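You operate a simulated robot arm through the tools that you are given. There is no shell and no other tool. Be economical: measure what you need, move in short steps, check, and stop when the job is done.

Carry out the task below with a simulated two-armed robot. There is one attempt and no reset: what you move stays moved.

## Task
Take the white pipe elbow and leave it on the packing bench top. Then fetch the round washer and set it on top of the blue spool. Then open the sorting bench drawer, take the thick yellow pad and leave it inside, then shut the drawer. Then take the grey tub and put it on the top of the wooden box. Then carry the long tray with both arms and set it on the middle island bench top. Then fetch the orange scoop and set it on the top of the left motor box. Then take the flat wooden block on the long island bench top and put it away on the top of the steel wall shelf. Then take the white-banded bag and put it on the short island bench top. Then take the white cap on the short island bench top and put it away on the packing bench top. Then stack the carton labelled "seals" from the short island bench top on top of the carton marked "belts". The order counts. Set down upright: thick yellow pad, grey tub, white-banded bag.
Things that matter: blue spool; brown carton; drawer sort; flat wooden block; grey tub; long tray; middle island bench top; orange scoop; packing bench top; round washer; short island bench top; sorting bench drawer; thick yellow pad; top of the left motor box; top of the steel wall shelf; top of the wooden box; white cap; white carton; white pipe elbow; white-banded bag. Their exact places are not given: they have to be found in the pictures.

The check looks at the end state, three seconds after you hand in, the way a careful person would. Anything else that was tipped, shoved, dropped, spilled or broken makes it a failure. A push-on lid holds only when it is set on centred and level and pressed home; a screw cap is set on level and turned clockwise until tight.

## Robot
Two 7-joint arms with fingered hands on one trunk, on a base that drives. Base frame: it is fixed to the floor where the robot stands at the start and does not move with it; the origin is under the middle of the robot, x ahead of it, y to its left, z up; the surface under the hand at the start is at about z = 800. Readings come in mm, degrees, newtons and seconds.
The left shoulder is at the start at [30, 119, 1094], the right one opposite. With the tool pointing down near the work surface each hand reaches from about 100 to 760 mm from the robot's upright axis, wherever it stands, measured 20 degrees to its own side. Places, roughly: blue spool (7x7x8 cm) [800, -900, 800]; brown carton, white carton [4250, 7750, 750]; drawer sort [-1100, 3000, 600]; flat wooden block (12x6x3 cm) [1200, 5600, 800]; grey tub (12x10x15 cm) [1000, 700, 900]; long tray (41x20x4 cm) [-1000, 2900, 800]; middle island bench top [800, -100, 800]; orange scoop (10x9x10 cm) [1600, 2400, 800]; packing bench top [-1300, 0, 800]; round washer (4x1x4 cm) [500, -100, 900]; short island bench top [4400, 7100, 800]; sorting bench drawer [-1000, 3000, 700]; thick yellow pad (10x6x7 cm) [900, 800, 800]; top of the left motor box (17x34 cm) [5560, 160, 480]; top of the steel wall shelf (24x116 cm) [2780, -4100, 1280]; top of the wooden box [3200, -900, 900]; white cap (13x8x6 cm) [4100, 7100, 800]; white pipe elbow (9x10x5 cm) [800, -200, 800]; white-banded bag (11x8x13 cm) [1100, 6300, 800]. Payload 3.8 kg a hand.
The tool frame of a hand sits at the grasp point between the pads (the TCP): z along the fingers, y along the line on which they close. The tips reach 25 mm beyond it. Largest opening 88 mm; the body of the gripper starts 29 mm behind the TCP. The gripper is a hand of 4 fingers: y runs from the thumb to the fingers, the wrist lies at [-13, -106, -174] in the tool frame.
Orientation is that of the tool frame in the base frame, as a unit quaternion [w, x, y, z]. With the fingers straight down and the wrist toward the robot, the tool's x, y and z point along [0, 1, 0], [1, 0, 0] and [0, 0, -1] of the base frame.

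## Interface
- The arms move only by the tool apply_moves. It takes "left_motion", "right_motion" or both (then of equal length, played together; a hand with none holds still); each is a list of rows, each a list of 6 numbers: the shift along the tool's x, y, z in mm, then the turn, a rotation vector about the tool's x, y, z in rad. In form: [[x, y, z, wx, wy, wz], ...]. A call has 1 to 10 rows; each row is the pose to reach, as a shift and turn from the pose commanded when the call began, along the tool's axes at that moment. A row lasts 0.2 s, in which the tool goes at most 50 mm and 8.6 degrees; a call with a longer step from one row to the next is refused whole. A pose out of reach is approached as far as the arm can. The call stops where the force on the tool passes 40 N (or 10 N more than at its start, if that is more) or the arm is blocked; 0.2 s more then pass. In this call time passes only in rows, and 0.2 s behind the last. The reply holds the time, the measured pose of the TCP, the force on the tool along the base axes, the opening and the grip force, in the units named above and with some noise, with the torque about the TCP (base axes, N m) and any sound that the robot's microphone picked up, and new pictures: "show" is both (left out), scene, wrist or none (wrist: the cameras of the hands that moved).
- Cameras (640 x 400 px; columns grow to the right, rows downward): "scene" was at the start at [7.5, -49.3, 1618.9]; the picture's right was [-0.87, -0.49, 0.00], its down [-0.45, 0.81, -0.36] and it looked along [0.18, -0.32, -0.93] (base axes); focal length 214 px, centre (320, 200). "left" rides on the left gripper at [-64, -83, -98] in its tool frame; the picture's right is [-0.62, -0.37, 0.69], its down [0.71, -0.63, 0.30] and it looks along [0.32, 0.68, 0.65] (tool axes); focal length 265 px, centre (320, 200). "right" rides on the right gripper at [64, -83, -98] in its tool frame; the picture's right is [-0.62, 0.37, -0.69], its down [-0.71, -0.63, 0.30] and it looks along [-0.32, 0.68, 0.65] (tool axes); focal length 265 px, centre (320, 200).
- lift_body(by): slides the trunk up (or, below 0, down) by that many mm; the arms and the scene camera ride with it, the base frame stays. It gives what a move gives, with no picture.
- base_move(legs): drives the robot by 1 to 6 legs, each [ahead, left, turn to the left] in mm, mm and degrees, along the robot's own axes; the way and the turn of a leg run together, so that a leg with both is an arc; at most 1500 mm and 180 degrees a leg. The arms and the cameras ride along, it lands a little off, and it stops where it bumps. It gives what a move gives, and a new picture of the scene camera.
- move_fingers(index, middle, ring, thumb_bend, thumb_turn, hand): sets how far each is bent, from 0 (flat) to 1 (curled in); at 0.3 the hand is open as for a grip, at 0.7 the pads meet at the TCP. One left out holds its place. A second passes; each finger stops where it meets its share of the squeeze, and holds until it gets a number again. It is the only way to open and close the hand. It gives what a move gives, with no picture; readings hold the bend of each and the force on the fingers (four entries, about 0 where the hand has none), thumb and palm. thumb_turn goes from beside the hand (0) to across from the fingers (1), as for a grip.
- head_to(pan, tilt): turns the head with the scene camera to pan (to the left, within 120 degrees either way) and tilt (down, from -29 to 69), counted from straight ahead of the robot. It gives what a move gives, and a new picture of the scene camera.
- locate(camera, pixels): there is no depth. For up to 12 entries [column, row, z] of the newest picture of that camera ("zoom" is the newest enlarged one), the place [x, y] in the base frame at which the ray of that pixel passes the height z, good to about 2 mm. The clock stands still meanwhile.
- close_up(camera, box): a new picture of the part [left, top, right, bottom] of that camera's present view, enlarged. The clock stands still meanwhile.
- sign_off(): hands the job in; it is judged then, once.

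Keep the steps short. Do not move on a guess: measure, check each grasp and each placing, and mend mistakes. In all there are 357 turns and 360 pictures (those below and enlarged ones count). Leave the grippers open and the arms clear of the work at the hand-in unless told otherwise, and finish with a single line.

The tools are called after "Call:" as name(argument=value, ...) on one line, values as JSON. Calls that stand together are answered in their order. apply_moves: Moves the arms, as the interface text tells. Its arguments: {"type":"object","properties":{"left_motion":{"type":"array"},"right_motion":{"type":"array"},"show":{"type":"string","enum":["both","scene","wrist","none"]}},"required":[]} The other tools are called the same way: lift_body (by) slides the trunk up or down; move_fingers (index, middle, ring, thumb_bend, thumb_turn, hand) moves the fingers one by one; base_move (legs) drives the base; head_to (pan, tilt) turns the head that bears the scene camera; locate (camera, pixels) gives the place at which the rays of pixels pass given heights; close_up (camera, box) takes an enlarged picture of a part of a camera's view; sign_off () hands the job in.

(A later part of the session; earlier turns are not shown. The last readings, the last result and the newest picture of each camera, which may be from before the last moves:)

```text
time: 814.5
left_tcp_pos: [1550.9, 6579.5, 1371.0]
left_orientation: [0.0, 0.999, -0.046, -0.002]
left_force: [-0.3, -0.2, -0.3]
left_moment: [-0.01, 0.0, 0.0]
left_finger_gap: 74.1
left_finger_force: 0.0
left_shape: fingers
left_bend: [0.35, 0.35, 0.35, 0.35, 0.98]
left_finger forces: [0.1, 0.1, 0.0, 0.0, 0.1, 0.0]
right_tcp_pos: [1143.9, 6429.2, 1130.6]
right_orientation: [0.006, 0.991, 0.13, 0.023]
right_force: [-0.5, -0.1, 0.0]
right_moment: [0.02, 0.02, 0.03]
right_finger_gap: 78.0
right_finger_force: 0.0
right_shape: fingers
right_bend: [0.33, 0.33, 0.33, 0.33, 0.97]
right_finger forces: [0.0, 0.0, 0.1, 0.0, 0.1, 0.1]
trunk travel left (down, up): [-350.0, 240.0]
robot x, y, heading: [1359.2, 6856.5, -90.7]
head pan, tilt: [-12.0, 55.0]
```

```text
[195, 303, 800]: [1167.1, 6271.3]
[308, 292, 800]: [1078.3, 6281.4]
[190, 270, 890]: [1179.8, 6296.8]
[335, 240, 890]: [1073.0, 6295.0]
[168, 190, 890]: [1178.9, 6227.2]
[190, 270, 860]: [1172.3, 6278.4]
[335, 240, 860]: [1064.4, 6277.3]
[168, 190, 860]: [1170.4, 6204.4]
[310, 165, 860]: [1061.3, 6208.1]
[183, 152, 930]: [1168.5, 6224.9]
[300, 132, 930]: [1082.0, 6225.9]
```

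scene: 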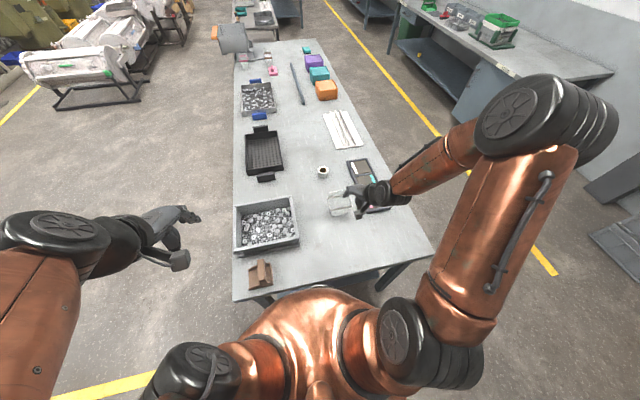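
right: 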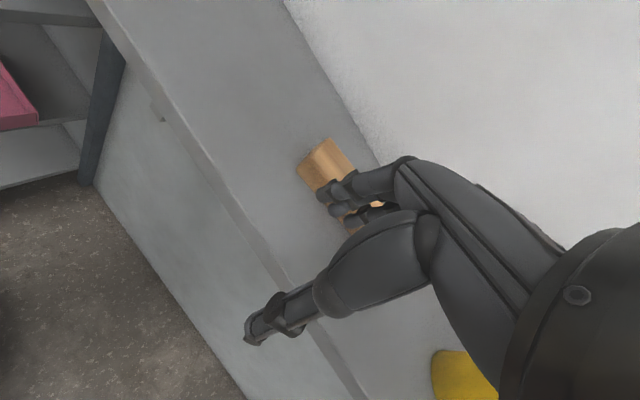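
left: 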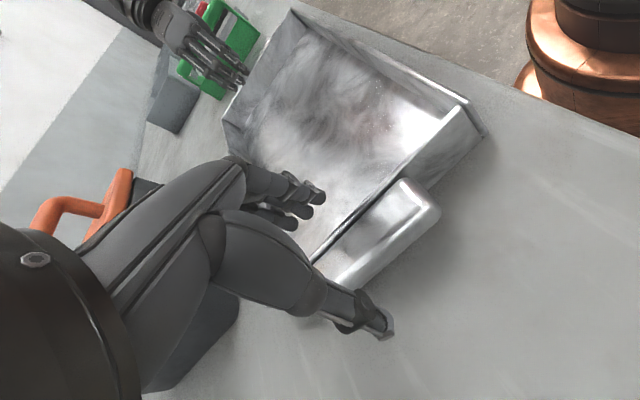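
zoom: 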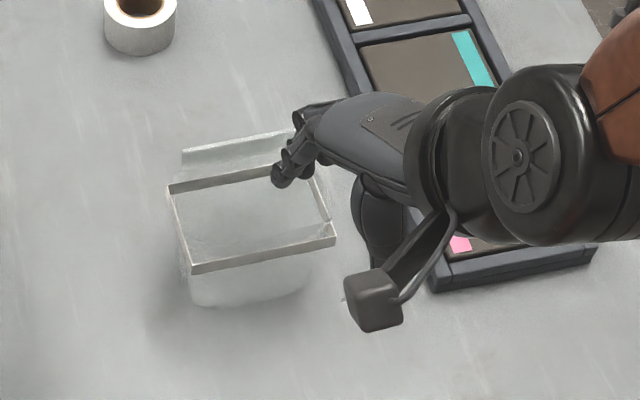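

The bag is a pouch with a top ridge at ≈(1125,6240), z≈945. Move the right hand above it with yaw correction.

Call:
apply_moves(right_motion=[[-14, 36, 0, 0, 0, 0.06], [-28, 72, 0, 0, 0, 0.12], [-42, 108, 15, 0, 0, 0.18], [-56, 144, 35, 0, 0, 0.26], [-67, 177, 60, 0, 0, 0.26], [-67, 177, 100, 0, 0, 0.26]], show="wrist")

Call:
close_up(camera="right", box=[100, 150, 400, 380])

```text
time: 815.9
left_tcp_pos: [1551.9, 6579.4, 1369.8]
left_orientation: [-0.001, 0.999, -0.046, -0.002]
left_force: [0.2, -0.6, 0.1]
left_moment: [-0.02, 0.02, 0.01]
left_finger_gap: 73.8
left_finger_force: 0.1
left_shape: fingers
left_bend: [0.35, 0.35, 0.35, 0.35, 0.98]
left_finger forces: [0.1, 0.1, 0.1, 0.1, 0.0, 0.0]
right_tcp_pos: [1127.6, 6241.0, 1028.9]
right_orientation: [0.003, 1.0, -0.001, 0.024]
right_force: [0.2, 0.2, 0.3]
right_moment: [0.02, 0.01, 0.02]
right_finger_gap: 78.2
right_finger_force: 0.1
right_shape: fingers
right_bend: [0.33, 0.33, 0.33, 0.33, 0.97]
right_finger forces: [0.0, 0.0, 0.0, 0.0, 0.0, 0.0]
trunk travel left (down, up): [-350.0, 240.0]
robot x, y, heading: [1362.0, 6854.8, -90.9]
head pan, tilt: [-12.0, 55.0]
```

right: 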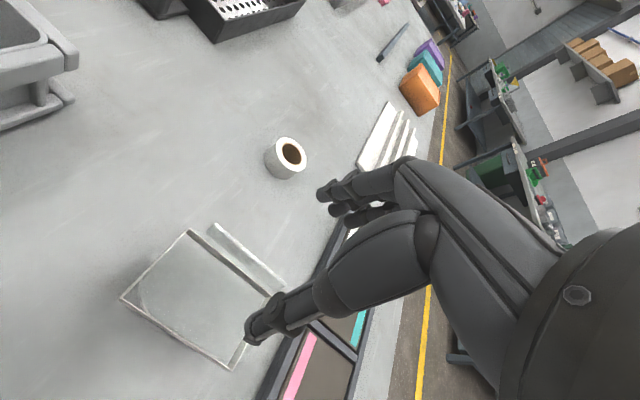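

```text
1.74 times, centred on (250, 265) of right
```

zoom: 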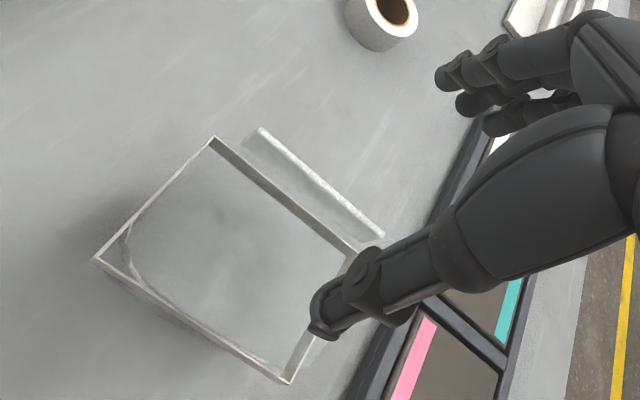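

Call:
locate(camera="zoom", pixels=[[95, 258, 890], [95, 258, 930], [213, 137, 890], [213, 137, 930], [285, 382, 890], [285, 382, 930], [260, 130, 930], [380, 233, 930], [260, 130, 890], [260, 130, 850], [380, 233, 850]])

```text
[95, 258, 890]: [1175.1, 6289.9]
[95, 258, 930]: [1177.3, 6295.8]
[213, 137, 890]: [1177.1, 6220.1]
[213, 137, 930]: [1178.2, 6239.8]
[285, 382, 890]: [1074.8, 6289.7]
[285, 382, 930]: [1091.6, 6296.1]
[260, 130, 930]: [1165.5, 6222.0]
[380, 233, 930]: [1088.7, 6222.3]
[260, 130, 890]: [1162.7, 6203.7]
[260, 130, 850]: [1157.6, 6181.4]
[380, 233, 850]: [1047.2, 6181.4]
```

The rim (white band) is at z≈885, y 6222–6293; a back flap rises to 930. Open wide and descend straddling the rim.

Call:
move_fingers(hand="right", index=0.2, middle=0.2, ring=0.2, thumb_bend=0.2)

Call:
apply_moves(right_motion=[[-2, -16, 30, 0, 0, 0], [-2, -16, 65, 0, 0, 0], [-2, -16, 100, 0, 0, 0]], show="wrist")

```text
time: 816.9
left_tcp_pos: [1552.1, 6580.9, 1369.5]
left_orientation: [0.001, 0.999, -0.046, -0.001]
left_force: [-0.3, 0.5, -0.7]
left_moment: [-0.02, -0.02, 0.05]
left_finger_gap: 73.9
left_finger_force: 0.0
left_shape: fingers
left_bend: [0.35, 0.35, 0.35, 0.35, 0.98]
left_finger forces: [0.0, 0.1, 0.0, 0.0, 0.0, 0.0]
right_tcp_pos: [1128.3, 6241.1, 1031.2]
right_orientation: [0.003, 1.0, 0.0, 0.025]
right_force: [0.0, 0.0, -0.6]
right_moment: [0.0, 0.02, 0.01]
right_finger_gap: 103.2
right_finger_force: 0.0
right_shape: fingers
right_bend: [0.2, 0.2, 0.2, 0.2, 0.97]
right_finger forces: [0.1, 0.0, 0.0, 0.0, 0.0, 0.0]
trunk travel left (down, up): [-350.0, 240.0]
robot x, y, heading: [1364.3, 6854.8, -90.8]
head pan, tilt: [-12.0, 55.0]
```

```text
time: 817.7
left_tcp_pos: [1551.2, 6580.0, 1369.7]
left_orientation: [0.0, 0.999, -0.046, -0.002]
left_force: [-0.5, 0.5, 0.1]
left_moment: [0.01, 0.03, -0.01]
left_finger_gap: 74.2
left_finger_force: 0.0
left_shape: fingers
left_bend: [0.35, 0.35, 0.35, 0.35, 0.98]
left_finger forces: [0.0, 0.0, 0.1, 0.1, 0.1, 0.0]
right_tcp_pos: [1130.5, 6255.8, 932.9]
right_orientation: [0.004, 1.0, 0.0, 0.024]
right_force: [0.1, 1.2, -0.3]
right_moment: [0.03, -0.01, 0.0]
right_finger_gap: 103.4
right_finger_force: 0.0
right_shape: fingers
right_bend: [0.2, 0.2, 0.2, 0.2, 0.97]
right_finger forces: [0.0, 0.0, 0.1, 0.1, 0.0, 0.0]
trunk travel left (down, up): [-350.0, 240.0]
robot x, y, heading: [1362.3, 6856.4, -90.8]
head pan, tilt: [-12.0, 55.0]
```

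right: 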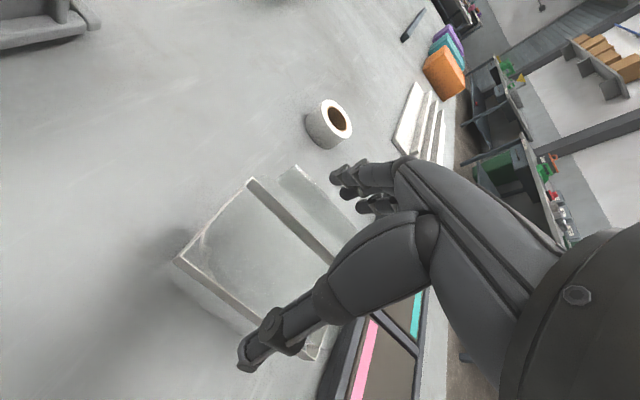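

Descend 42 mm more and close gently.

Call:
apply_moves(right_motion=[[0, 0, 22, 0, 0, 0], [0, 0, 45, 0, 0, 0]], show="none")

Call:
move_fingers(hand="right", index=0.44, middle=0.44, ring=0.44, thumb_bend=0.44)

Call:
close_up(camera="right", box=[100, 100, 500, 380])

```text
time: 818.3
left_tcp_pos: [1551.6, 6581.3, 1370.3]
left_orientation: [0.001, 0.999, -0.046, -0.003]
left_force: [0.0, 1.2, -0.1]
left_moment: [-0.02, 0.03, -0.02]
left_finger_gap: 74.1
left_finger_force: 0.1
left_shape: fingers
left_bend: [0.35, 0.35, 0.35, 0.35, 0.98]
left_finger forces: [0.1, 0.1, 0.1, 0.0, 0.1, 0.0]
right_tcp_pos: [1133.6, 6252.7, 890.9]
right_orientation: [0.008, 1.0, 0.0, 0.023]
right_force: [-0.5, -4.3, 13.2]
right_moment: [0.18, -0.04, 0.02]
right_finger_gap: 110.4
right_finger_force: 7.3
right_shape: fingers
right_bend: [0.18, 0.2, 0.2, 0.16, 0.97]
right_finger forces: [9.7, 0.0, 0.6, 0.0, 5.1, 0.0]
trunk travel left (down, up): [-350.0, 240.0]
robot x, y, heading: [1361.7, 6856.0, -90.8]
head pan, tilt: [-12.0, 55.0]
```

```text
time: 819.3
left_tcp_pos: [1551.2, 6582.5, 1369.7]
left_orientation: [0.0, 0.999, -0.046, -0.002]
left_force: [0.4, 0.1, -0.2]
left_moment: [0.01, -0.02, 0.0]
left_finger_gap: 73.9
left_finger_force: 0.0
left_shape: fingers
left_bend: [0.35, 0.35, 0.35, 0.35, 0.98]
left_finger forces: [0.1, 0.0, 0.1, 0.0, 0.1, 0.0]
right_tcp_pos: [1133.0, 6251.7, 891.9]
right_orientation: [0.008, 1.0, -0.001, 0.023]
right_force: [-2.7, -9.8, 30.9]
right_moment: [0.39, 0.01, 0.09]
right_finger_gap: 99.5
right_finger_force: 32.6
right_shape: fingers
right_bend: [0.26, 0.44, 0.4, 0.09, 0.96]
right_finger forces: [30.0, 0.2, 10.9, 0.0, 24.0, 0.1]
trunk travel left (down, up): [-350.0, 240.0]
robot x, y, heading: [1364.1, 6860.8, -90.8]
head pan, tilt: [-12.0, 55.0]
```

```text
1.43 times, centred on (300, 240) of right
```

zoom: 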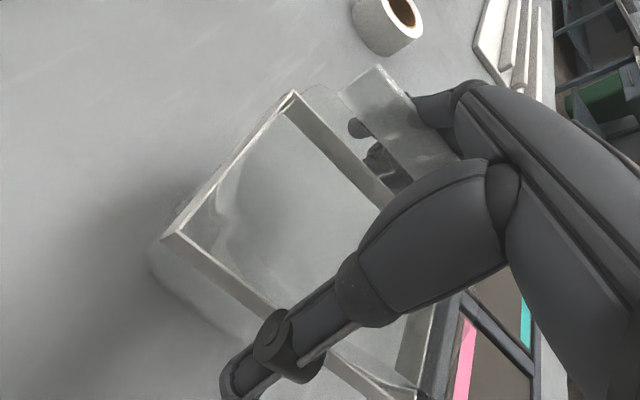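

Open again and rise to reconsider.

Call:
move_fingers(hand="right", index=0.2, middle=0.2, ring=0.2, thumb_bend=0.2)

Call:
apply_moves(right_motion=[[0, 0, -20, 0, 0, 0], [0, 0, -60, 0, 0, 0]], show="wrist")

Call:
close_up(camera="scene", box=[310, 170, 390, 230])

```text
time: 820.3
left_tcp_pos: [1552.0, 6581.6, 1368.6]
left_orientation: [0.002, 0.999, -0.046, -0.001]
left_force: [0.0, 0.6, -0.1]
left_moment: [0.02, 0.0, 0.0]
left_finger_gap: 74.0
left_finger_force: 0.0
left_shape: fingers
left_bend: [0.35, 0.35, 0.35, 0.35, 0.98]
left_finger forces: [0.1, 0.0, 0.1, 0.0, 0.0, 0.0]
right_tcp_pos: [1134.7, 6255.6, 889.8]
right_orientation: [0.005, 1.0, -0.001, 0.023]
right_force: [-1.8, -2.8, 26.2]
right_moment: [0.14, -0.11, -0.09]
right_finger_gap: 111.9
right_finger_force: 13.6
right_shape: fingers
right_bend: [0.17, 0.2, 0.2, 0.14, 0.97]
right_finger forces: [15.5, 0.1, 1.7, 0.1, 10.0, 0.0]
trunk travel left (down, up): [-350.0, 240.0]
robot x, y, heading: [1361.0, 6848.9, -90.9]
head pan, tilt: [-12.0, 55.0]
```

```text
time: 820.9
left_tcp_pos: [1551.6, 6581.1, 1370.6]
left_orientation: [0.0, 0.999, -0.047, -0.002]
left_force: [0.1, -0.1, 0.4]
left_moment: [-0.04, -0.02, 0.02]
left_finger_gap: 73.9
left_finger_force: 0.1
left_shape: fingers
left_bend: [0.35, 0.35, 0.35, 0.35, 0.98]
left_finger forces: [0.1, 0.0, 0.0, 0.1, 0.0, 0.0]
right_tcp_pos: [1135.2, 6257.6, 945.8]
right_orientation: [0.001, 1.0, 0.001, 0.023]
right_force: [0.5, -0.9, 1.1]
right_moment: [-0.01, 0.02, 0.0]
right_finger_gap: 103.7
right_finger_force: 0.1
right_shape: fingers
right_bend: [0.2, 0.2, 0.2, 0.2, 0.97]
right_finger forces: [0.0, 0.0, 0.0, 0.0, 0.0, 0.1]
trunk travel left (down, up): [-350.0, 240.0]
robot x, y, heading: [1360.9, 6854.2, -91.0]
head pan, tilt: [-12.0, 55.0]
```

right: 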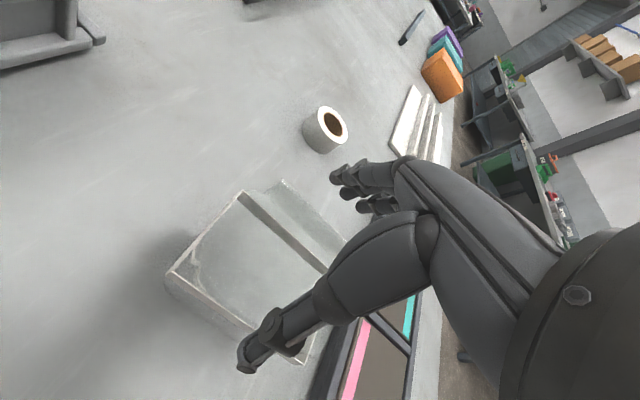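

```text
6.67 times, centred on (350, 200) of scene
```

zoom: 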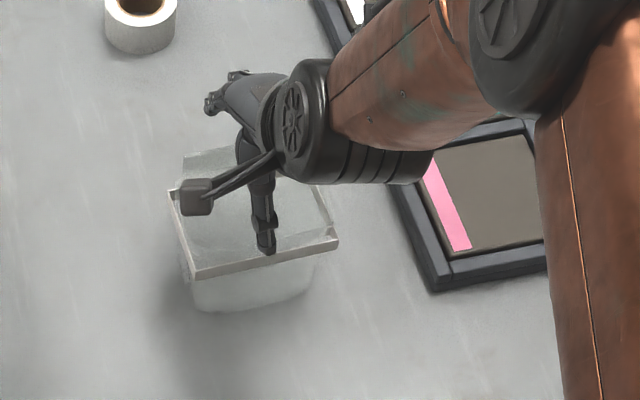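

Pinch the back tab instead: centre the hand on it (y≈6222), lower to z≈914 and close.

Call:
apply_moves(right_motion=[[-8, 20, 0, 0, 0, 0], [-8, 36, 0, 0, 0, 0], [-8, 36, 20, 0, 0, 0], [-8, 36, 33, 0, 0, 0]], show="none")

Call:
move_fingers(hand="right", index=0.74, middle=0.74, ring=0.74, thumb_bend=0.72)

Call:
close_up(camera="right", box=[100, 100, 500, 380])

```text
time: 821.9
left_tcp_pos: [1551.5, 6580.1, 1369.3]
left_orientation: [0.001, 0.999, -0.046, -0.002]
left_force: [-1.1, -0.6, -0.2]
left_moment: [-0.03, 0.02, -0.02]
left_finger_gap: 74.3
left_finger_force: 0.1
left_shape: fingers
left_bend: [0.35, 0.35, 0.35, 0.35, 0.98]
left_finger forces: [0.0, 0.1, 0.0, 0.0, 0.1, 0.0]
right_tcp_pos: [1125.2, 6220.4, 912.0]
right_orientation: [0.003, 1.0, 0.0, 0.025]
right_force: [0.7, -1.4, 0.2]
right_moment: [-0.01, 0.0, 0.01]
right_finger_gap: 103.8
right_finger_force: 0.0
right_shape: fingers
right_bend: [0.2, 0.2, 0.2, 0.2, 0.97]
right_finger forces: [0.0, 0.0, 0.1, 0.0, 0.1, 0.1]
trunk travel left (down, up): [-350.0, 240.0]
robot x, y, heading: [1362.6, 6857.1, -90.9]
head pan, tilt: [-12.0, 55.0]
```

```text
time: 822.9
left_tcp_pos: [1550.7, 6580.1, 1369.9]
left_orientation: [0.0, 0.999, -0.046, -0.002]
left_force: [-0.2, 0.5, 0.1]
left_moment: [0.0, 0.01, -0.01]
left_finger_gap: 73.9
left_finger_force: 0.1
left_shape: fingers
left_bend: [0.35, 0.35, 0.35, 0.35, 0.98]
left_finger forces: [0.1, 0.1, 0.0, 0.0, 0.0, 0.0]
right_tcp_pos: [1125.1, 6219.5, 913.8]
right_orientation: [0.003, 1.0, 0.0, 0.025]
right_force: [-0.3, 0.0, -0.6]
right_moment: [0.0, -0.03, -0.02]
right_finger_gap: 0.0
right_finger_force: 4.2
right_shape: fingers
right_bend: [0.73, 0.74, 0.74, 0.69, 0.97]
right_finger forces: [3.5, 0.3, 0.0, 0.0, 3.8, 0.0]
trunk travel left (down, up): [-350.0, 240.0]
robot x, y, heading: [1360.3, 6850.9, -91.0]
head pan, tilt: [-12.0, 55.0]
```

```text
1.43 times, centred on (300, 240) of right
```

zoom: 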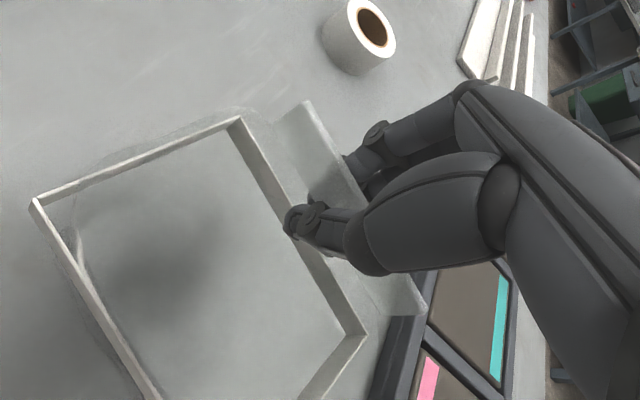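

Thumb and fingers sandwich the tab. Squeeze harder.

Call:
move_fingers(hand="right", index=0.88, middle=0.9, ring=0.9, thumb_bend=0.85)

Call:
apply_moves(right_motion=[[0, 0, -8, 0, 0, 0], [0, 0, -20, 0, 0, 0]], show="wrist")

```text
time: 823.9
left_tcp_pos: [1551.1, 6579.4, 1370.5]
left_orientation: [0.0, 0.999, -0.046, -0.002]
left_force: [0.8, 0.6, -0.6]
left_moment: [-0.03, 0.02, 0.0]
left_finger_gap: 73.9
left_finger_force: 0.0
left_shape: fingers
left_bend: [0.35, 0.35, 0.35, 0.35, 0.98]
left_finger forces: [0.1, 0.0, 0.0, 0.0, 0.1, 0.0]
right_tcp_pos: [1125.5, 6220.4, 913.4]
right_orientation: [0.002, 1.0, 0.0, 0.024]
right_force: [0.1, -1.3, -0.2]
right_moment: [0.02, 0.0, -0.04]
right_finger_gap: 0.1
right_finger_force: 13.3
right_shape: fingers
right_bend: [0.77, 0.9, 0.9, 0.75, 0.93]
right_finger forces: [13.9, 0.0, 0.0, 0.0, 14.0, 0.0]
trunk travel left (down, up): [-350.0, 240.0]
robot x, y, heading: [1362.8, 6858.1, -91.0]
head pan, tilt: [-12.0, 55.0]
```

```text
time: 824.5
left_tcp_pos: [1551.0, 6580.2, 1371.0]
left_orientation: [0.0, 0.999, -0.046, -0.002]
left_force: [-0.1, 0.5, -0.4]
left_moment: [0.02, 0.01, 0.0]
left_finger_gap: 73.9
left_finger_force: 0.0
left_shape: fingers
left_bend: [0.35, 0.35, 0.35, 0.35, 0.98]
left_finger forces: [0.0, 0.0, 0.0, 0.1, 0.1, 0.0]
right_tcp_pos: [1125.9, 6220.4, 932.7]
right_orientation: [0.003, 1.0, 0.0, 0.023]
right_force: [-0.6, -0.8, -0.8]
right_moment: [-0.03, 0.0, 0.0]
right_finger_gap: 0.0
right_finger_force: 13.5
right_shape: fingers
right_bend: [0.77, 0.9, 0.9, 0.75, 0.93]
right_finger forces: [13.9, 0.0, 0.0, 0.0, 13.9, 0.0]
trunk travel left (down, up): [-350.0, 240.0]
robot x, y, heading: [1361.4, 6854.1, -91.1]
head pan, tilt: [-12.0, 55.0]
```

right: 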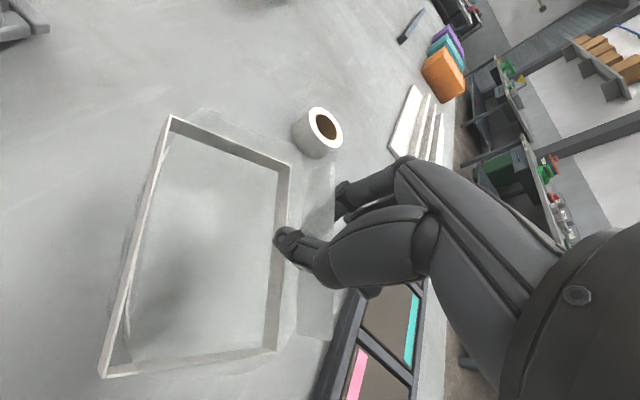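

The bag follows. Lift 110 mm and check it hangs level.

Call:
apply_moves(right_motion=[[0, 0, -30, 0, 0, 0], [0, 0, -65, 0, 0, 0], [0, 0, -100, 0, 0, 0], [0, 0, -130, 0, 0, 0]], show="wrist")

```text
time: 825.5
left_tcp_pos: [1550.0, 6580.2, 1369.2]
left_orientation: [-0.001, 0.999, -0.046, -0.002]
left_force: [0.4, -0.6, 0.1]
left_moment: [-0.02, 0.0, 0.02]
left_finger_gap: 74.1
left_finger_force: 0.1
left_shape: fingers
left_bend: [0.35, 0.35, 0.35, 0.35, 0.98]
left_finger forces: [0.2, 0.0, 0.1, 0.0, 0.0, 0.0]
right_tcp_pos: [1116.3, 6220.6, 1062.8]
right_orientation: [0.002, 1.0, 0.001, 0.025]
right_force: [-0.5, 0.6, -0.8]
right_moment: [-0.03, 0.04, 0.03]
right_finger_gap: 0.0
right_finger_force: 14.6
right_shape: fingers
right_bend: [0.77, 0.9, 0.9, 0.75, 0.93]
right_finger forces: [14.2, 0.0, 0.0, 0.1, 14.3, 0.0]
trunk travel left (down, up): [-350.0, 240.0]
robot x, y, heading: [1362.5, 6856.8, -90.8]
head pan, tilt: [-12.0, 55.0]
```

right: 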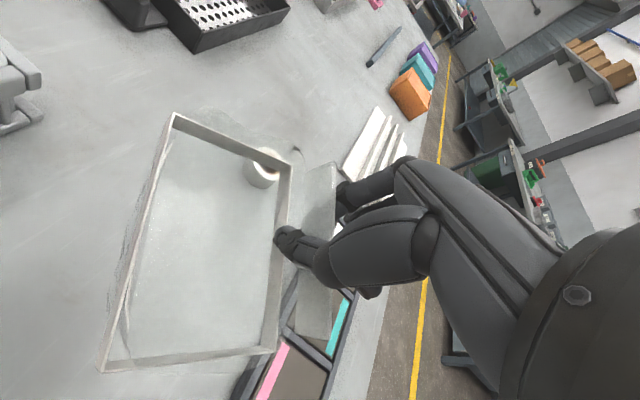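

Bag held. Drive to the short island bench's west side.

Call:
base_move(legs=[[-150, 0, 0], [0, 0, 90.8], [1500, 0, 0], [780, 0, 0]])

Call:
head_to(pan=0, tilt=48)

```text
time: 841.6
left_tcp_pos: [3937.3, 7157.6, 1368.9]
left_orientation: [0.001, 0.741, 0.671, -0.001]
left_force: [0.1, -0.6, 0.0]
left_moment: [0.0, 0.02, 0.0]
left_finger_gap: 73.9
left_finger_force: 0.1
left_shape: fingers
left_bend: [0.35, 0.35, 0.35, 0.35, 0.98]
left_finger forces: [0.0, 0.1, 0.1, 0.0, 0.0, 0.0]
right_tcp_pos: [4293.5, 6721.5, 1063.9]
right_orientation: [-0.015, 0.708, 0.705, 0.019]
right_force: [1.0, 0.6, -0.3]
right_moment: [-0.01, 0.0, -0.04]
right_finger_gap: 0.0
right_finger_force: 13.6
right_shape: fingers
right_bend: [0.77, 0.9, 0.9, 0.75, 0.92]
right_finger forces: [13.8, 0.0, 0.1, 0.1, 13.7, 0.0]
trunk travel left (down, up): [-350.0, 240.0]
robot x, y, heading: [3660.5, 6967.7, -1.2]
head pan, tilt: [-12.0, 55.0]
```

scene: 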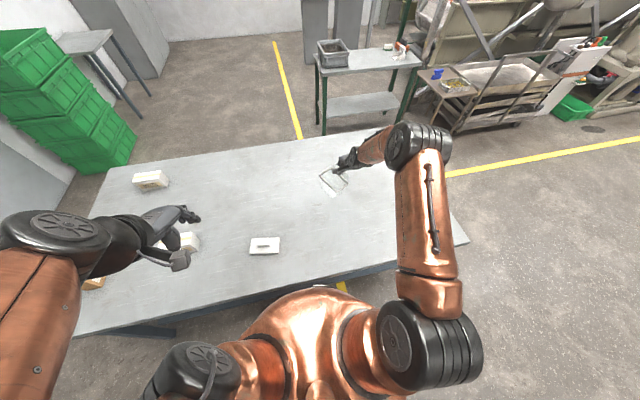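

```text
time: 842.3
left_tcp_pos: [3937.0, 7156.6, 1370.1]
left_orientation: [0.001, 0.741, 0.672, -0.002]
left_force: [-0.5, -0.5, 0.4]
left_moment: [0.03, -0.02, -0.02]
left_finger_gap: 74.1
left_finger_force: 0.0
left_shape: fingers
left_bend: [0.35, 0.35, 0.35, 0.35, 0.98]
left_finger forces: [0.0, 0.0, 0.1, 0.0, 0.0, 0.0]
right_tcp_pos: [4294.8, 6720.6, 1061.6]
right_orientation: [-0.015, 0.709, 0.705, 0.019]
right_force: [-0.2, -0.4, -1.0]
right_moment: [-0.01, -0.01, 0.01]
right_finger_gap: 0.0
right_finger_force: 13.8
right_shape: fingers
right_bend: [0.77, 0.9, 0.9, 0.75, 0.92]
right_finger forces: [13.9, 0.0, 0.0, 0.1, 13.8, 0.0]
trunk travel left (down, up): [-350.0, 240.0]
robot x, y, heading: [3663.1, 6968.5, -1.2]
head pan, tilt: [0.0, 48.0]
```

scene: 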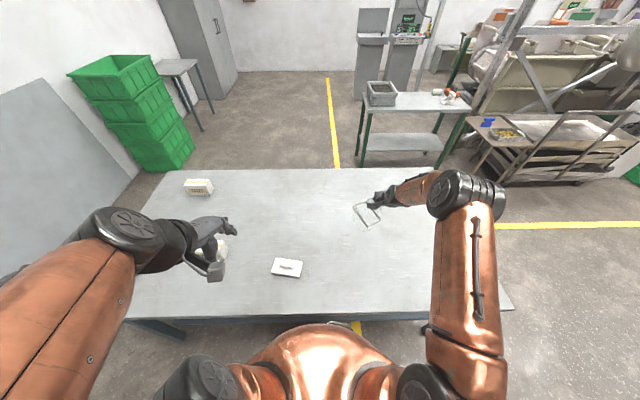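

Free area beneath the bag. Lower it.

Call:
apply_moves(right_motion=[[0, 0, 45, 0, 0, 0], [0, 0, 90, 0, 0, 0], [0, 0, 125, 0, 0, 0]], show="none")

Call:
close_up(camera="scene", box=[320, 180, 420, 250])

```text
time: 843.1
left_tcp_pos: [3937.0, 7156.3, 1370.8]
left_orientation: [0.002, 0.741, 0.672, 0.0]
left_force: [-0.2, -0.5, -0.2]
left_moment: [-0.01, -0.03, 0.0]
left_finger_gap: 73.9
left_finger_force: 0.0
left_shape: fingers
left_bend: [0.35, 0.35, 0.35, 0.35, 0.98]
left_finger forces: [0.1, 0.0, 0.0, 0.0, 0.1, 0.0]
right_tcp_pos: [4296.4, 6725.8, 937.1]
right_orientation: [-0.014, 0.709, 0.705, 0.02]
right_force: [0.4, 0.5, -0.4]
right_moment: [-0.05, 0.0, 0.0]
right_finger_gap: 0.0
right_finger_force: 13.4
right_shape: fingers
right_bend: [0.77, 0.9, 0.9, 0.76, 0.92]
right_finger forces: [13.8, 0.0, 0.0, 0.1, 14.0, 0.0]
trunk travel left (down, up): [-350.0, 240.0]
robot x, y, heading: [3659.5, 6970.1, -1.4]
head pan, tilt: [0.0, 48.0]
```

```text
5.71 times, centred on (370, 215) of scene
```

zoom: 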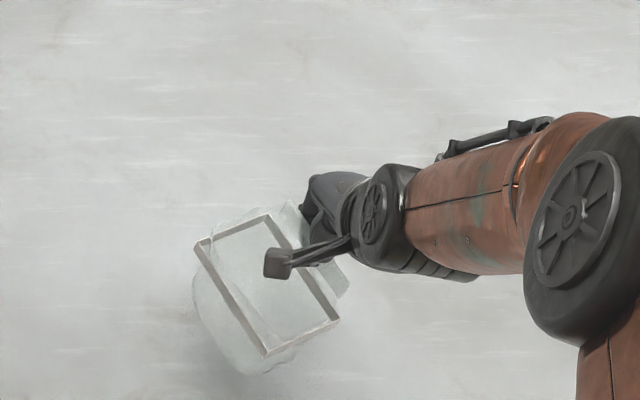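

Looks nearly upright. Continue down to contact.

Call:
apply_moves(right_motion=[[0, 0, 12, 0, 0, 0]], show="none")

Call:
apply_moves(right_motion=[[0, 0, 6, 0, 0, 0]], show="none")

Call:
apply_moves(right_motion=[[0, 0, 4, 0, 0, 0]], show="wrist")

```text
time: 843.5
left_tcp_pos: [3937.9, 7157.1, 1369.1]
left_orientation: [0.001, 0.74, 0.672, -0.002]
left_force: [0.4, 0.1, -0.3]
left_moment: [-0.01, -0.01, -0.04]
left_finger_gap: 74.1
left_finger_force: 0.1
left_shape: fingers
left_bend: [0.35, 0.35, 0.35, 0.35, 0.98]
left_finger forces: [0.1, 0.0, 0.0, 0.0, 0.0, 0.0]
right_tcp_pos: [4295.1, 6727.2, 926.1]
right_orientation: [-0.015, 0.709, 0.705, 0.019]
right_force: [0.4, 0.1, -0.5]
right_moment: [-0.01, 0.02, 0.03]
right_finger_gap: 0.0
right_finger_force: 14.7
right_shape: fingers
right_bend: [0.77, 0.9, 0.9, 0.76, 0.92]
right_finger forces: [14.0, 0.0, 0.0, 0.0, 13.9, 0.0]
trunk travel left (down, up): [-350.0, 240.0]
robot x, y, heading: [3660.8, 6971.1, -1.0]
head pan, tilt: [0.0, 48.0]
```

```text
time: 843.9
left_tcp_pos: [3935.9, 7157.0, 1369.5]
left_orientation: [0.001, 0.74, 0.672, -0.002]
left_force: [-0.3, 0.0, 0.2]
left_moment: [-0.01, 0.0, -0.01]
left_finger_gap: 73.9
left_finger_force: 0.1
left_shape: fingers
left_bend: [0.35, 0.35, 0.35, 0.35, 0.98]
left_finger forces: [0.0, 0.0, 0.0, 0.0, 0.1, 0.1]
right_tcp_pos: [4297.3, 6725.4, 920.1]
right_orientation: [-0.015, 0.709, 0.705, 0.019]
right_force: [0.4, 0.4, 0.3]
right_moment: [-0.01, 0.02, 0.02]
right_finger_gap: 0.3
right_finger_force: 14.1
right_shape: fingers
right_bend: [0.77, 0.9, 0.9, 0.76, 0.92]
right_finger forces: [13.9, 0.0, 0.0, 0.0, 14.0, 0.0]
trunk travel left (down, up): [-350.0, 240.0]
robot x, y, heading: [3659.8, 6971.6, -1.4]
head pan, tilt: [0.0, 48.0]
```

```text
time: 844.3
left_tcp_pos: [3936.9, 7157.2, 1369.3]
left_orientation: [0.0, 0.741, 0.672, -0.002]
left_force: [0.8, 0.0, 0.1]
left_moment: [-0.02, -0.02, -0.02]
left_finger_gap: 73.7
left_finger_force: 0.0
left_shape: fingers
left_bend: [0.35, 0.35, 0.35, 0.35, 0.98]
left_finger forces: [0.1, 0.0, 0.0, 0.1, 0.1, 0.0]
right_tcp_pos: [4295.5, 6728.0, 917.6]
right_orientation: [-0.015, 0.709, 0.705, 0.018]
right_force: [0.3, -0.6, -0.7]
right_moment: [0.02, -0.05, 0.01]
right_finger_gap: 0.0
right_finger_force: 14.2
right_shape: fingers
right_bend: [0.77, 0.9, 0.9, 0.76, 0.92]
right_finger forces: [14.1, 0.0, 0.0, 0.1, 14.0, 0.1]
trunk travel left (down, up): [-350.0, 240.0]
robot x, y, heading: [3661.7, 6969.8, -1.3]
head pan, tilt: [0.0, 48.0]
```

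right: 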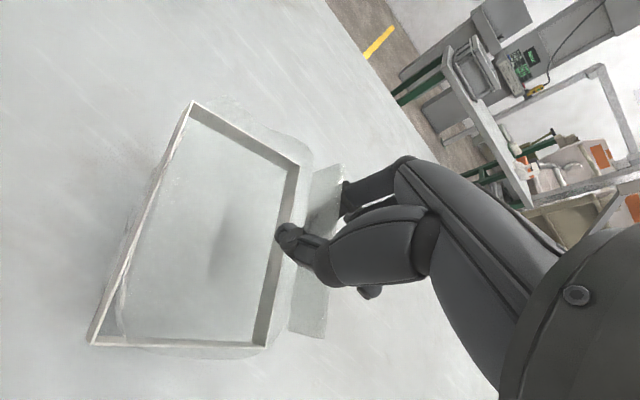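

Call:
apply_moves(right_motion=[[0, 0, 4, 0, 0, 0]], show="none")

Call:
apply_moves(right_motion=[[0, 0, 3, 0, 0, 0]], show="none")

Call:
apply_moves(right_motion=[[0, 0, 3, 0, 0, 0]], show="none")

```text
time: 844.7
left_tcp_pos: [3936.7, 7157.9, 1368.6]
left_orientation: [0.001, 0.741, 0.671, -0.001]
left_force: [-0.3, 0.4, 0.4]
left_moment: [0.01, 0.02, 0.03]
left_finger_gap: 73.9
left_finger_force: 0.1
left_shape: fingers
left_bend: [0.35, 0.35, 0.35, 0.35, 0.98]
left_finger forces: [0.0, 0.0, 0.0, 0.1, 0.1, 0.0]
right_tcp_pos: [4296.7, 6727.8, 912.3]
right_orientation: [-0.015, 0.709, 0.705, 0.019]
right_force: [-0.1, 0.3, 0.3]
right_moment: [-0.02, -0.01, 0.02]
right_finger_gap: 0.0
right_finger_force: 14.5
right_shape: fingers
right_bend: [0.77, 0.9, 0.9, 0.76, 0.92]
right_finger forces: [14.0, 0.0, 0.0, 0.1, 14.1, 0.0]
trunk travel left (down, up): [-350.0, 240.0]
robot x, y, heading: [3658.8, 6968.6, -1.3]
head pan, tilt: [0.0, 48.0]
```

```text
time: 845.1
left_tcp_pos: [3937.0, 7156.6, 1369.7]
left_orientation: [0.002, 0.741, 0.672, -0.001]
left_force: [0.5, 0.1, -0.8]
left_moment: [0.0, 0.0, -0.01]
left_finger_gap: 74.1
left_finger_force: 0.1
left_shape: fingers
left_bend: [0.35, 0.35, 0.35, 0.35, 0.98]
left_finger forces: [0.0, 0.0, 0.0, 0.0, 0.0, 0.0]
right_tcp_pos: [4297.8, 6729.0, 909.4]
right_orientation: [-0.014, 0.709, 0.705, 0.019]
right_force: [0.9, -0.3, 2.2]
right_moment: [0.0, 0.05, 0.0]
right_finger_gap: 0.0
right_finger_force: 13.9
right_shape: fingers
right_bend: [0.77, 0.9, 0.9, 0.76, 0.92]
right_finger forces: [14.4, 0.0, 0.0, 0.0, 14.4, 0.0]
trunk travel left (down, up): [-350.0, 240.0]
robot x, y, heading: [3660.2, 6969.6, -1.1]
head pan, tilt: [0.0, 48.0]
```

```text
time: 845.5
left_tcp_pos: [3937.0, 7158.1, 1369.4]
left_orientation: [0.001, 0.741, 0.672, -0.001]
left_force: [-1.0, 0.5, 0.4]
left_moment: [0.01, -0.02, -0.01]
left_finger_gap: 74.1
left_finger_force: 0.0
left_shape: fingers
left_bend: [0.35, 0.35, 0.35, 0.35, 0.98]
left_finger forces: [0.0, 0.0, 0.1, 0.0, 0.0, 0.1]
right_tcp_pos: [4296.5, 6728.5, 905.3]
right_orientation: [-0.016, 0.708, 0.705, 0.02]
right_force: [0.4, 0.0, 2.5]
right_moment: [-0.04, 0.03, -0.01]
right_finger_gap: 0.0
right_finger_force: 14.2
right_shape: fingers
right_bend: [0.77, 0.9, 0.9, 0.76, 0.92]
right_finger forces: [14.5, 0.0, 0.0, 0.1, 14.5, 0.0]
trunk travel left (down, up): [-350.0, 240.0]
robot x, y, heading: [3660.5, 6969.6, -1.0]
head pan, tilt: [0.0, 48.0]
```

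Contact. Release.

Call:
move_fingers(hand="right", index=0.4, middle=0.4, ring=0.4, thumb_bend=0.5)

Call:
apply_moves(right_motion=[[0, 0, -30, 0, 0, 0], [0, 0, -70, 0, 0, 0], [0, -10, -110, 0, 0, 0], [0, -50, -130, 0, 0, 0], [0, -95, -140, 0, 0, 0]], show="scene")

Call:
close_up(camera="scene", box=[320, 180, 420, 250])

```text
time: 846.5
left_tcp_pos: [3936.7, 7157.3, 1369.1]
left_orientation: [0.001, 0.74, 0.672, -0.002]
left_force: [0.1, -0.6, 0.1]
left_moment: [0.0, -0.03, 0.02]
left_finger_gap: 73.8
left_finger_force: 0.1
left_shape: fingers
left_bend: [0.35, 0.35, 0.35, 0.35, 0.98]
left_finger forces: [0.0, 0.0, 0.0, 0.0, 0.0, 0.1]
right_tcp_pos: [4294.7, 6728.3, 905.9]
right_orientation: [-0.015, 0.709, 0.705, 0.019]
right_force: [-0.1, -0.7, -0.4]
right_moment: [-0.04, 0.03, 0.01]
right_finger_gap: 52.1
right_finger_force: 0.1
right_shape: fingers
right_bend: [0.4, 0.4, 0.4, 0.5, 0.97]
right_finger forces: [0.0, 0.1, 0.1, 0.0, 0.0, 0.1]
trunk travel left (down, up): [-350.0, 240.0]
robot x, y, heading: [3662.3, 6969.5, -1.0]
head pan, tilt: [0.0, 48.0]
```

```text
time: 847.7
left_tcp_pos: [3935.9, 7156.1, 1369.3]
left_orientation: [0.001, 0.741, 0.671, -0.002]
left_force: [0.8, 0.2, -0.4]
left_moment: [-0.01, -0.01, -0.03]
left_finger_gap: 74.2
left_finger_force: 0.1
left_shape: fingers
left_bend: [0.35, 0.35, 0.35, 0.35, 0.98]
left_finger forces: [0.1, 0.0, 0.1, 0.1, 0.1, 0.1]
right_tcp_pos: [4201.8, 6721.7, 1045.5]
right_orientation: [-0.014, 0.709, 0.705, 0.02]
right_force: [-0.8, 0.7, 0.4]
right_moment: [-0.01, -0.03, 0.0]
right_finger_gap: 52.2
right_finger_force: 0.0
right_shape: fingers
right_bend: [0.4, 0.4, 0.4, 0.5, 0.97]
right_finger forces: [0.0, 0.0, 0.0, 0.1, 0.0, 0.2]
trunk travel left (down, up): [-350.0, 240.0]
robot x, y, heading: [3659.2, 6970.3, -1.2]
head pan, tilt: [0.0, 48.0]
```

scene: 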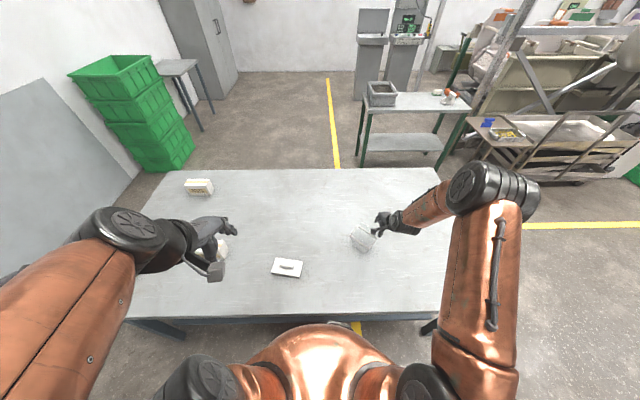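

```text
5.71 times, centred on (370, 215) of scene
```

zoom: 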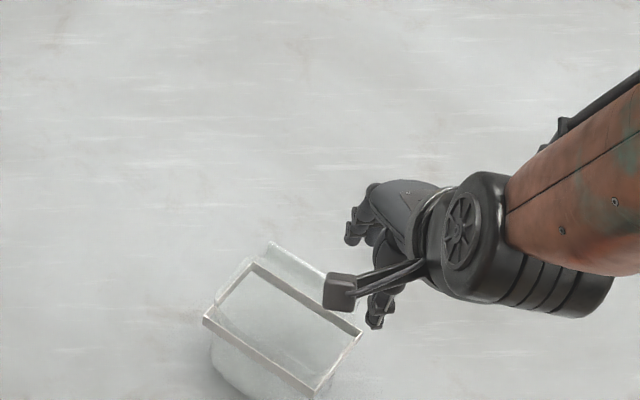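

Call:
close_up(camera="scene", box=[340, 215, 390, 260])

```text
8.89 times, centred on (365, 238) of scene
```

zoom: 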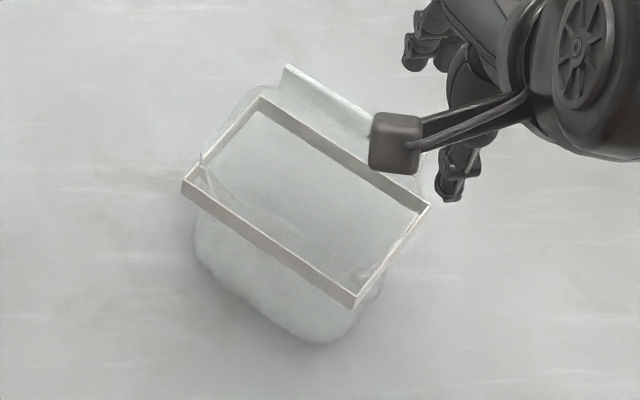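

Bag stands upright. Now zoom on the white cap.

Call:
base_move(legs=[[0, 300, 1.2]])

Call:
close_up(camera="scene", box=[340, 240, 420, 300])

```text
time: 849.8
left_tcp_pos: [3936.3, 7465.5, 1368.7]
left_orientation: [0.001, 0.734, 0.679, -0.002]
left_force: [0.3, 0.8, -1.1]
left_moment: [-0.02, 0.02, 0.0]
left_finger_gap: 74.0
left_finger_force: 0.1
left_shape: fingers
left_bend: [0.35, 0.35, 0.35, 0.35, 0.98]
left_finger forces: [0.0, 0.0, 0.0, 0.1, 0.0, 0.0]
right_tcp_pos: [4210.0, 7036.9, 1044.7]
right_orientation: [-0.015, 0.702, 0.712, 0.019]
right_force: [-0.1, -0.1, 0.1]
right_moment: [-0.03, 0.04, 0.01]
right_finger_gap: 52.1
right_finger_force: 0.0
right_shape: fingers
right_bend: [0.4, 0.4, 0.4, 0.5, 0.97]
right_finger forces: [0.1, 0.0, 0.1, 0.0, 0.0, 0.0]
trunk travel left (down, up): [-350.0, 240.0]
robot x, y, heading: [3662.7, 7271.7, 0.1]
head pan, tilt: [0.0, 48.0]
```

scene: 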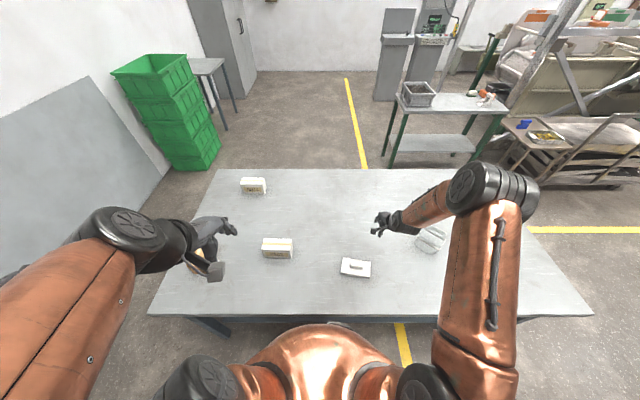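

```text
6.67 times, centred on (380, 270) of scene
```

zoom: 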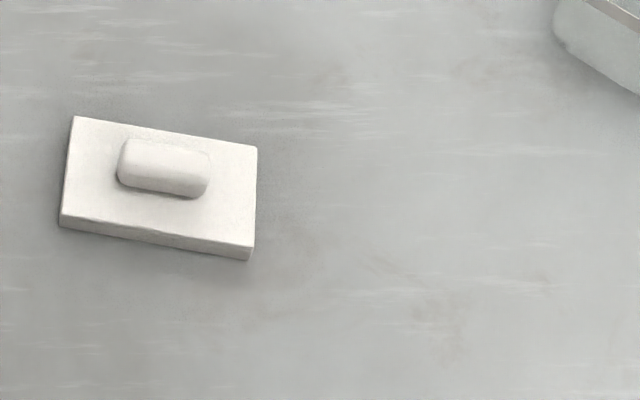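

Call:
locate(camera="zoom", pixels=[[167, 162, 850], [125, 155, 850], [208, 170, 850], [75, 118, 815], [257, 147, 815], [60, 225, 805], [252, 258, 803]])

Call:
close_up(camera="scene", box=[185, 165, 305, 285])

```text
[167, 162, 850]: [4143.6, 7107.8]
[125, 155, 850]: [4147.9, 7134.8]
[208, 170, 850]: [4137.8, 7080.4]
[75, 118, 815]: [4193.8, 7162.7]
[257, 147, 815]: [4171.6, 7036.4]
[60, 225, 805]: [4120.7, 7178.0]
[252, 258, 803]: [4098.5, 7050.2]
```

```text
3.33 times, centred on (245, 225) of scene
```

zoom: 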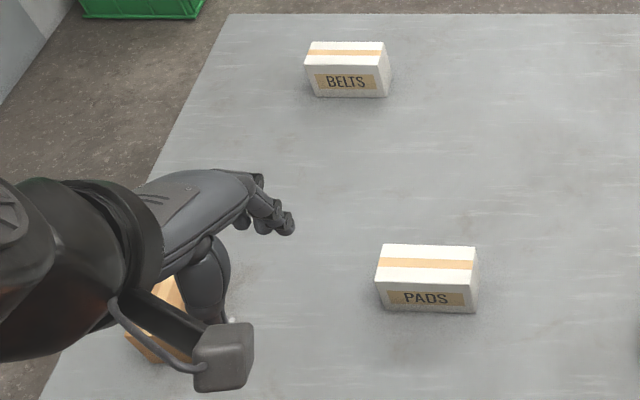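

Cartons: BELTS (far), PADS, and a brown one near the left hand. First the cap: move right hand over its knob at (4144,7108).

Call:
apply_moves(right_motion=[[24, -22, 20, 0, 0, 0.06], [48, -44, 50, 0, 0, 0.12], [72, -65, 80, 0, 0, 0.185], [72, -65, 120, 0, 0, 0.185], [72, -65, 150, 0, 0, 0.185]], show="wrist")

```text
time: 851.0
left_tcp_pos: [3936.0, 7464.3, 1370.8]
left_orientation: [0.002, 0.734, 0.679, -0.001]
left_force: [-0.2, -0.5, -1.0]
left_moment: [-0.01, 0.0, 0.0]
left_finger_gap: 74.3
left_finger_force: 0.1
left_shape: fingers
left_bend: [0.35, 0.35, 0.35, 0.35, 0.98]
left_finger forces: [0.1, 0.0, 0.1, 0.1, 0.1, 0.0]
right_tcp_pos: [4145.5, 7113.3, 898.2]
right_orientation: [-0.017, 0.765, 0.644, 0.016]
right_force: [0.0, 0.3, 0.5]
right_moment: [0.03, -0.03, -0.01]
right_finger_gap: 52.3
right_finger_force: 0.0
right_shape: fingers
right_bend: [0.4, 0.4, 0.4, 0.5, 0.97]
right_finger forces: [0.0, 0.0, 0.0, 0.0, 0.1, 0.1]
trunk travel left (down, up): [-350.0, 240.0]
robot x, y, heading: [3664.8, 7271.1, 0.1]
head pan, tilt: [0.0, 48.0]
```

right: 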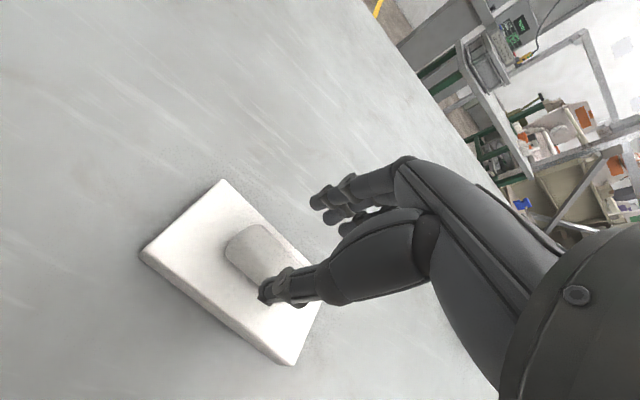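

Call:
locate(camera="right", pixels=[[240, 235, 850], [285, 275, 850], [262, 258, 850], [262, 258, 835]])

Call:
move_fingers(hand="right", index=0.4, middle=0.4, ring=0.4, thumb_bend=0.4)

```text
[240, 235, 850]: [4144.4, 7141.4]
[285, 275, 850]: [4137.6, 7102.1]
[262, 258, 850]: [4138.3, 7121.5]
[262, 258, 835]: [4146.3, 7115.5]
```

```text
time: 852.0
left_tcp_pos: [3935.9, 7465.3, 1368.6]
left_orientation: [0.001, 0.733, 0.68, -0.001]
left_force: [0.9, 0.1, -0.5]
left_moment: [0.0, 0.01, 0.0]
left_finger_gap: 74.0
left_finger_force: 0.0
left_shape: fingers
left_bend: [0.35, 0.35, 0.35, 0.35, 0.98]
left_finger forces: [0.0, 0.1, 0.0, 0.1, 0.1, 0.1]
right_tcp_pos: [4144.6, 7111.4, 898.1]
right_orientation: [-0.017, 0.765, 0.643, 0.018]
right_force: [0.1, -0.6, 0.0]
right_moment: [0.0, -0.02, -0.06]
right_finger_gap: 62.9
right_finger_force: 0.1
right_shape: fingers
right_bend: [0.4, 0.4, 0.4, 0.4, 0.97]
right_finger forces: [0.0, 0.0, 0.0, 0.0, 0.0, 0.0]
trunk travel left (down, up): [-350.0, 240.0]
robot x, y, heading: [3662.0, 7271.7, 0.1]
head pan, tilt: [0.0, 48.0]
```

Call:
apply_moves(right_motion=[[0, 0, 30, 0, 0, 0], [0, 0, 52, 0, 0, 0]], show="none")

Call:
move_fingers(hand="right", index=0.7, middle=0.7, ring=0.7, thumb_bend=0.69)

```text
time: 852.6
left_tcp_pos: [3935.7, 7464.7, 1369.8]
left_orientation: [0.001, 0.735, 0.678, 0.0]
left_force: [0.0, 0.2, -0.3]
left_moment: [0.0, 0.04, 0.01]
left_finger_gap: 74.3
left_finger_force: 0.1
left_shape: fingers
left_bend: [0.35, 0.35, 0.35, 0.35, 0.98]
left_finger forces: [0.0, 0.0, 0.1, 0.0, 0.1, 0.0]
right_tcp_pos: [4145.0, 7115.2, 847.0]
right_orientation: [-0.015, 0.765, 0.644, 0.02]
right_force: [-0.1, -0.9, 6.9]
right_moment: [-0.04, -0.24, -0.03]
right_finger_gap: 63.5
right_finger_force: 3.3
right_shape: fingers
right_bend: [0.4, 0.39, 0.4, 0.4, 0.97]
right_finger forces: [2.0, 4.4, 0.1, 0.0, 0.0, 0.0]
trunk travel left (down, up): [-350.0, 240.0]
robot x, y, heading: [3663.7, 7271.6, 0.1]
head pan, tilt: [0.0, 48.0]
```

```text
time: 853.6
left_tcp_pos: [3934.8, 7464.9, 1369.8]
left_orientation: [0.001, 0.733, 0.68, -0.001]
left_force: [-0.1, -0.8, 0.0]
left_moment: [0.03, 0.01, 0.04]
left_finger_gap: 74.2
left_finger_force: 0.1
left_shape: fingers
left_bend: [0.35, 0.35, 0.35, 0.35, 0.98]
left_finger forces: [0.0, 0.1, 0.1, 0.0, 0.1, 0.0]
right_tcp_pos: [4146.4, 7116.3, 849.1]
right_orientation: [-0.013, 0.765, 0.644, 0.021]
right_force: [10.9, -1.0, 30.3]
right_moment: [-0.27, -0.64, 0.15]
right_finger_gap: 36.9
right_finger_force: 32.2
right_shape: fingers
right_bend: [0.57, 0.56, 0.59, 0.53, 0.96]
right_finger forces: [9.1, 22.5, 7.7, 0.0, 25.1, 0.0]
trunk travel left (down, up): [-350.0, 240.0]
robot x, y, heading: [3663.4, 7274.2, -0.1]
head pan, tilt: [0.0, 48.0]
```

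Gripped. Lift and check.

Call:
apply_moves(right_motion=[[0, 0, -15, 0, 0, 0], [0, 0, -55, 0, 0, 0], [0, 0, -100, 0, 0, 0], [0, 0, -145, 0, 0, 0], [0, 0, -190, 0, 0, 0]], show="wrist")

```text
time: 854.8
left_tcp_pos: [3934.7, 7464.4, 1369.6]
left_orientation: [0.001, 0.734, 0.68, -0.001]
left_force: [-0.5, -0.6, -0.2]
left_moment: [-0.02, -0.02, 0.02]
left_finger_gap: 74.0
left_finger_force: 0.1
left_shape: fingers
left_bend: [0.35, 0.35, 0.35, 0.35, 0.98]
left_finger forces: [0.0, 0.0, 0.0, 0.1, 0.0, 0.0]
right_tcp_pos: [4141.0, 7105.9, 1036.1]
right_orientation: [-0.016, 0.765, 0.644, 0.017]
right_force: [0.6, 0.9, -0.9]
right_moment: [0.0, 0.01, -0.01]
right_finger_gap: 20.1
right_finger_force: 12.0
right_shape: fingers
right_bend: [0.67, 0.56, 0.7, 0.57, 0.96]
right_finger forces: [2.4, 7.4, 0.0, 0.0, 13.1, 0.1]
trunk travel left (down, up): [-350.0, 240.0]
robot x, y, heading: [3662.3, 7273.2, 0.1]
head pan, tilt: [0.0, 48.0]
```

right: 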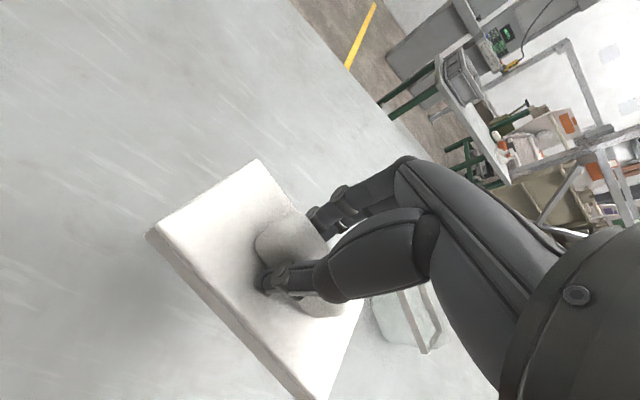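

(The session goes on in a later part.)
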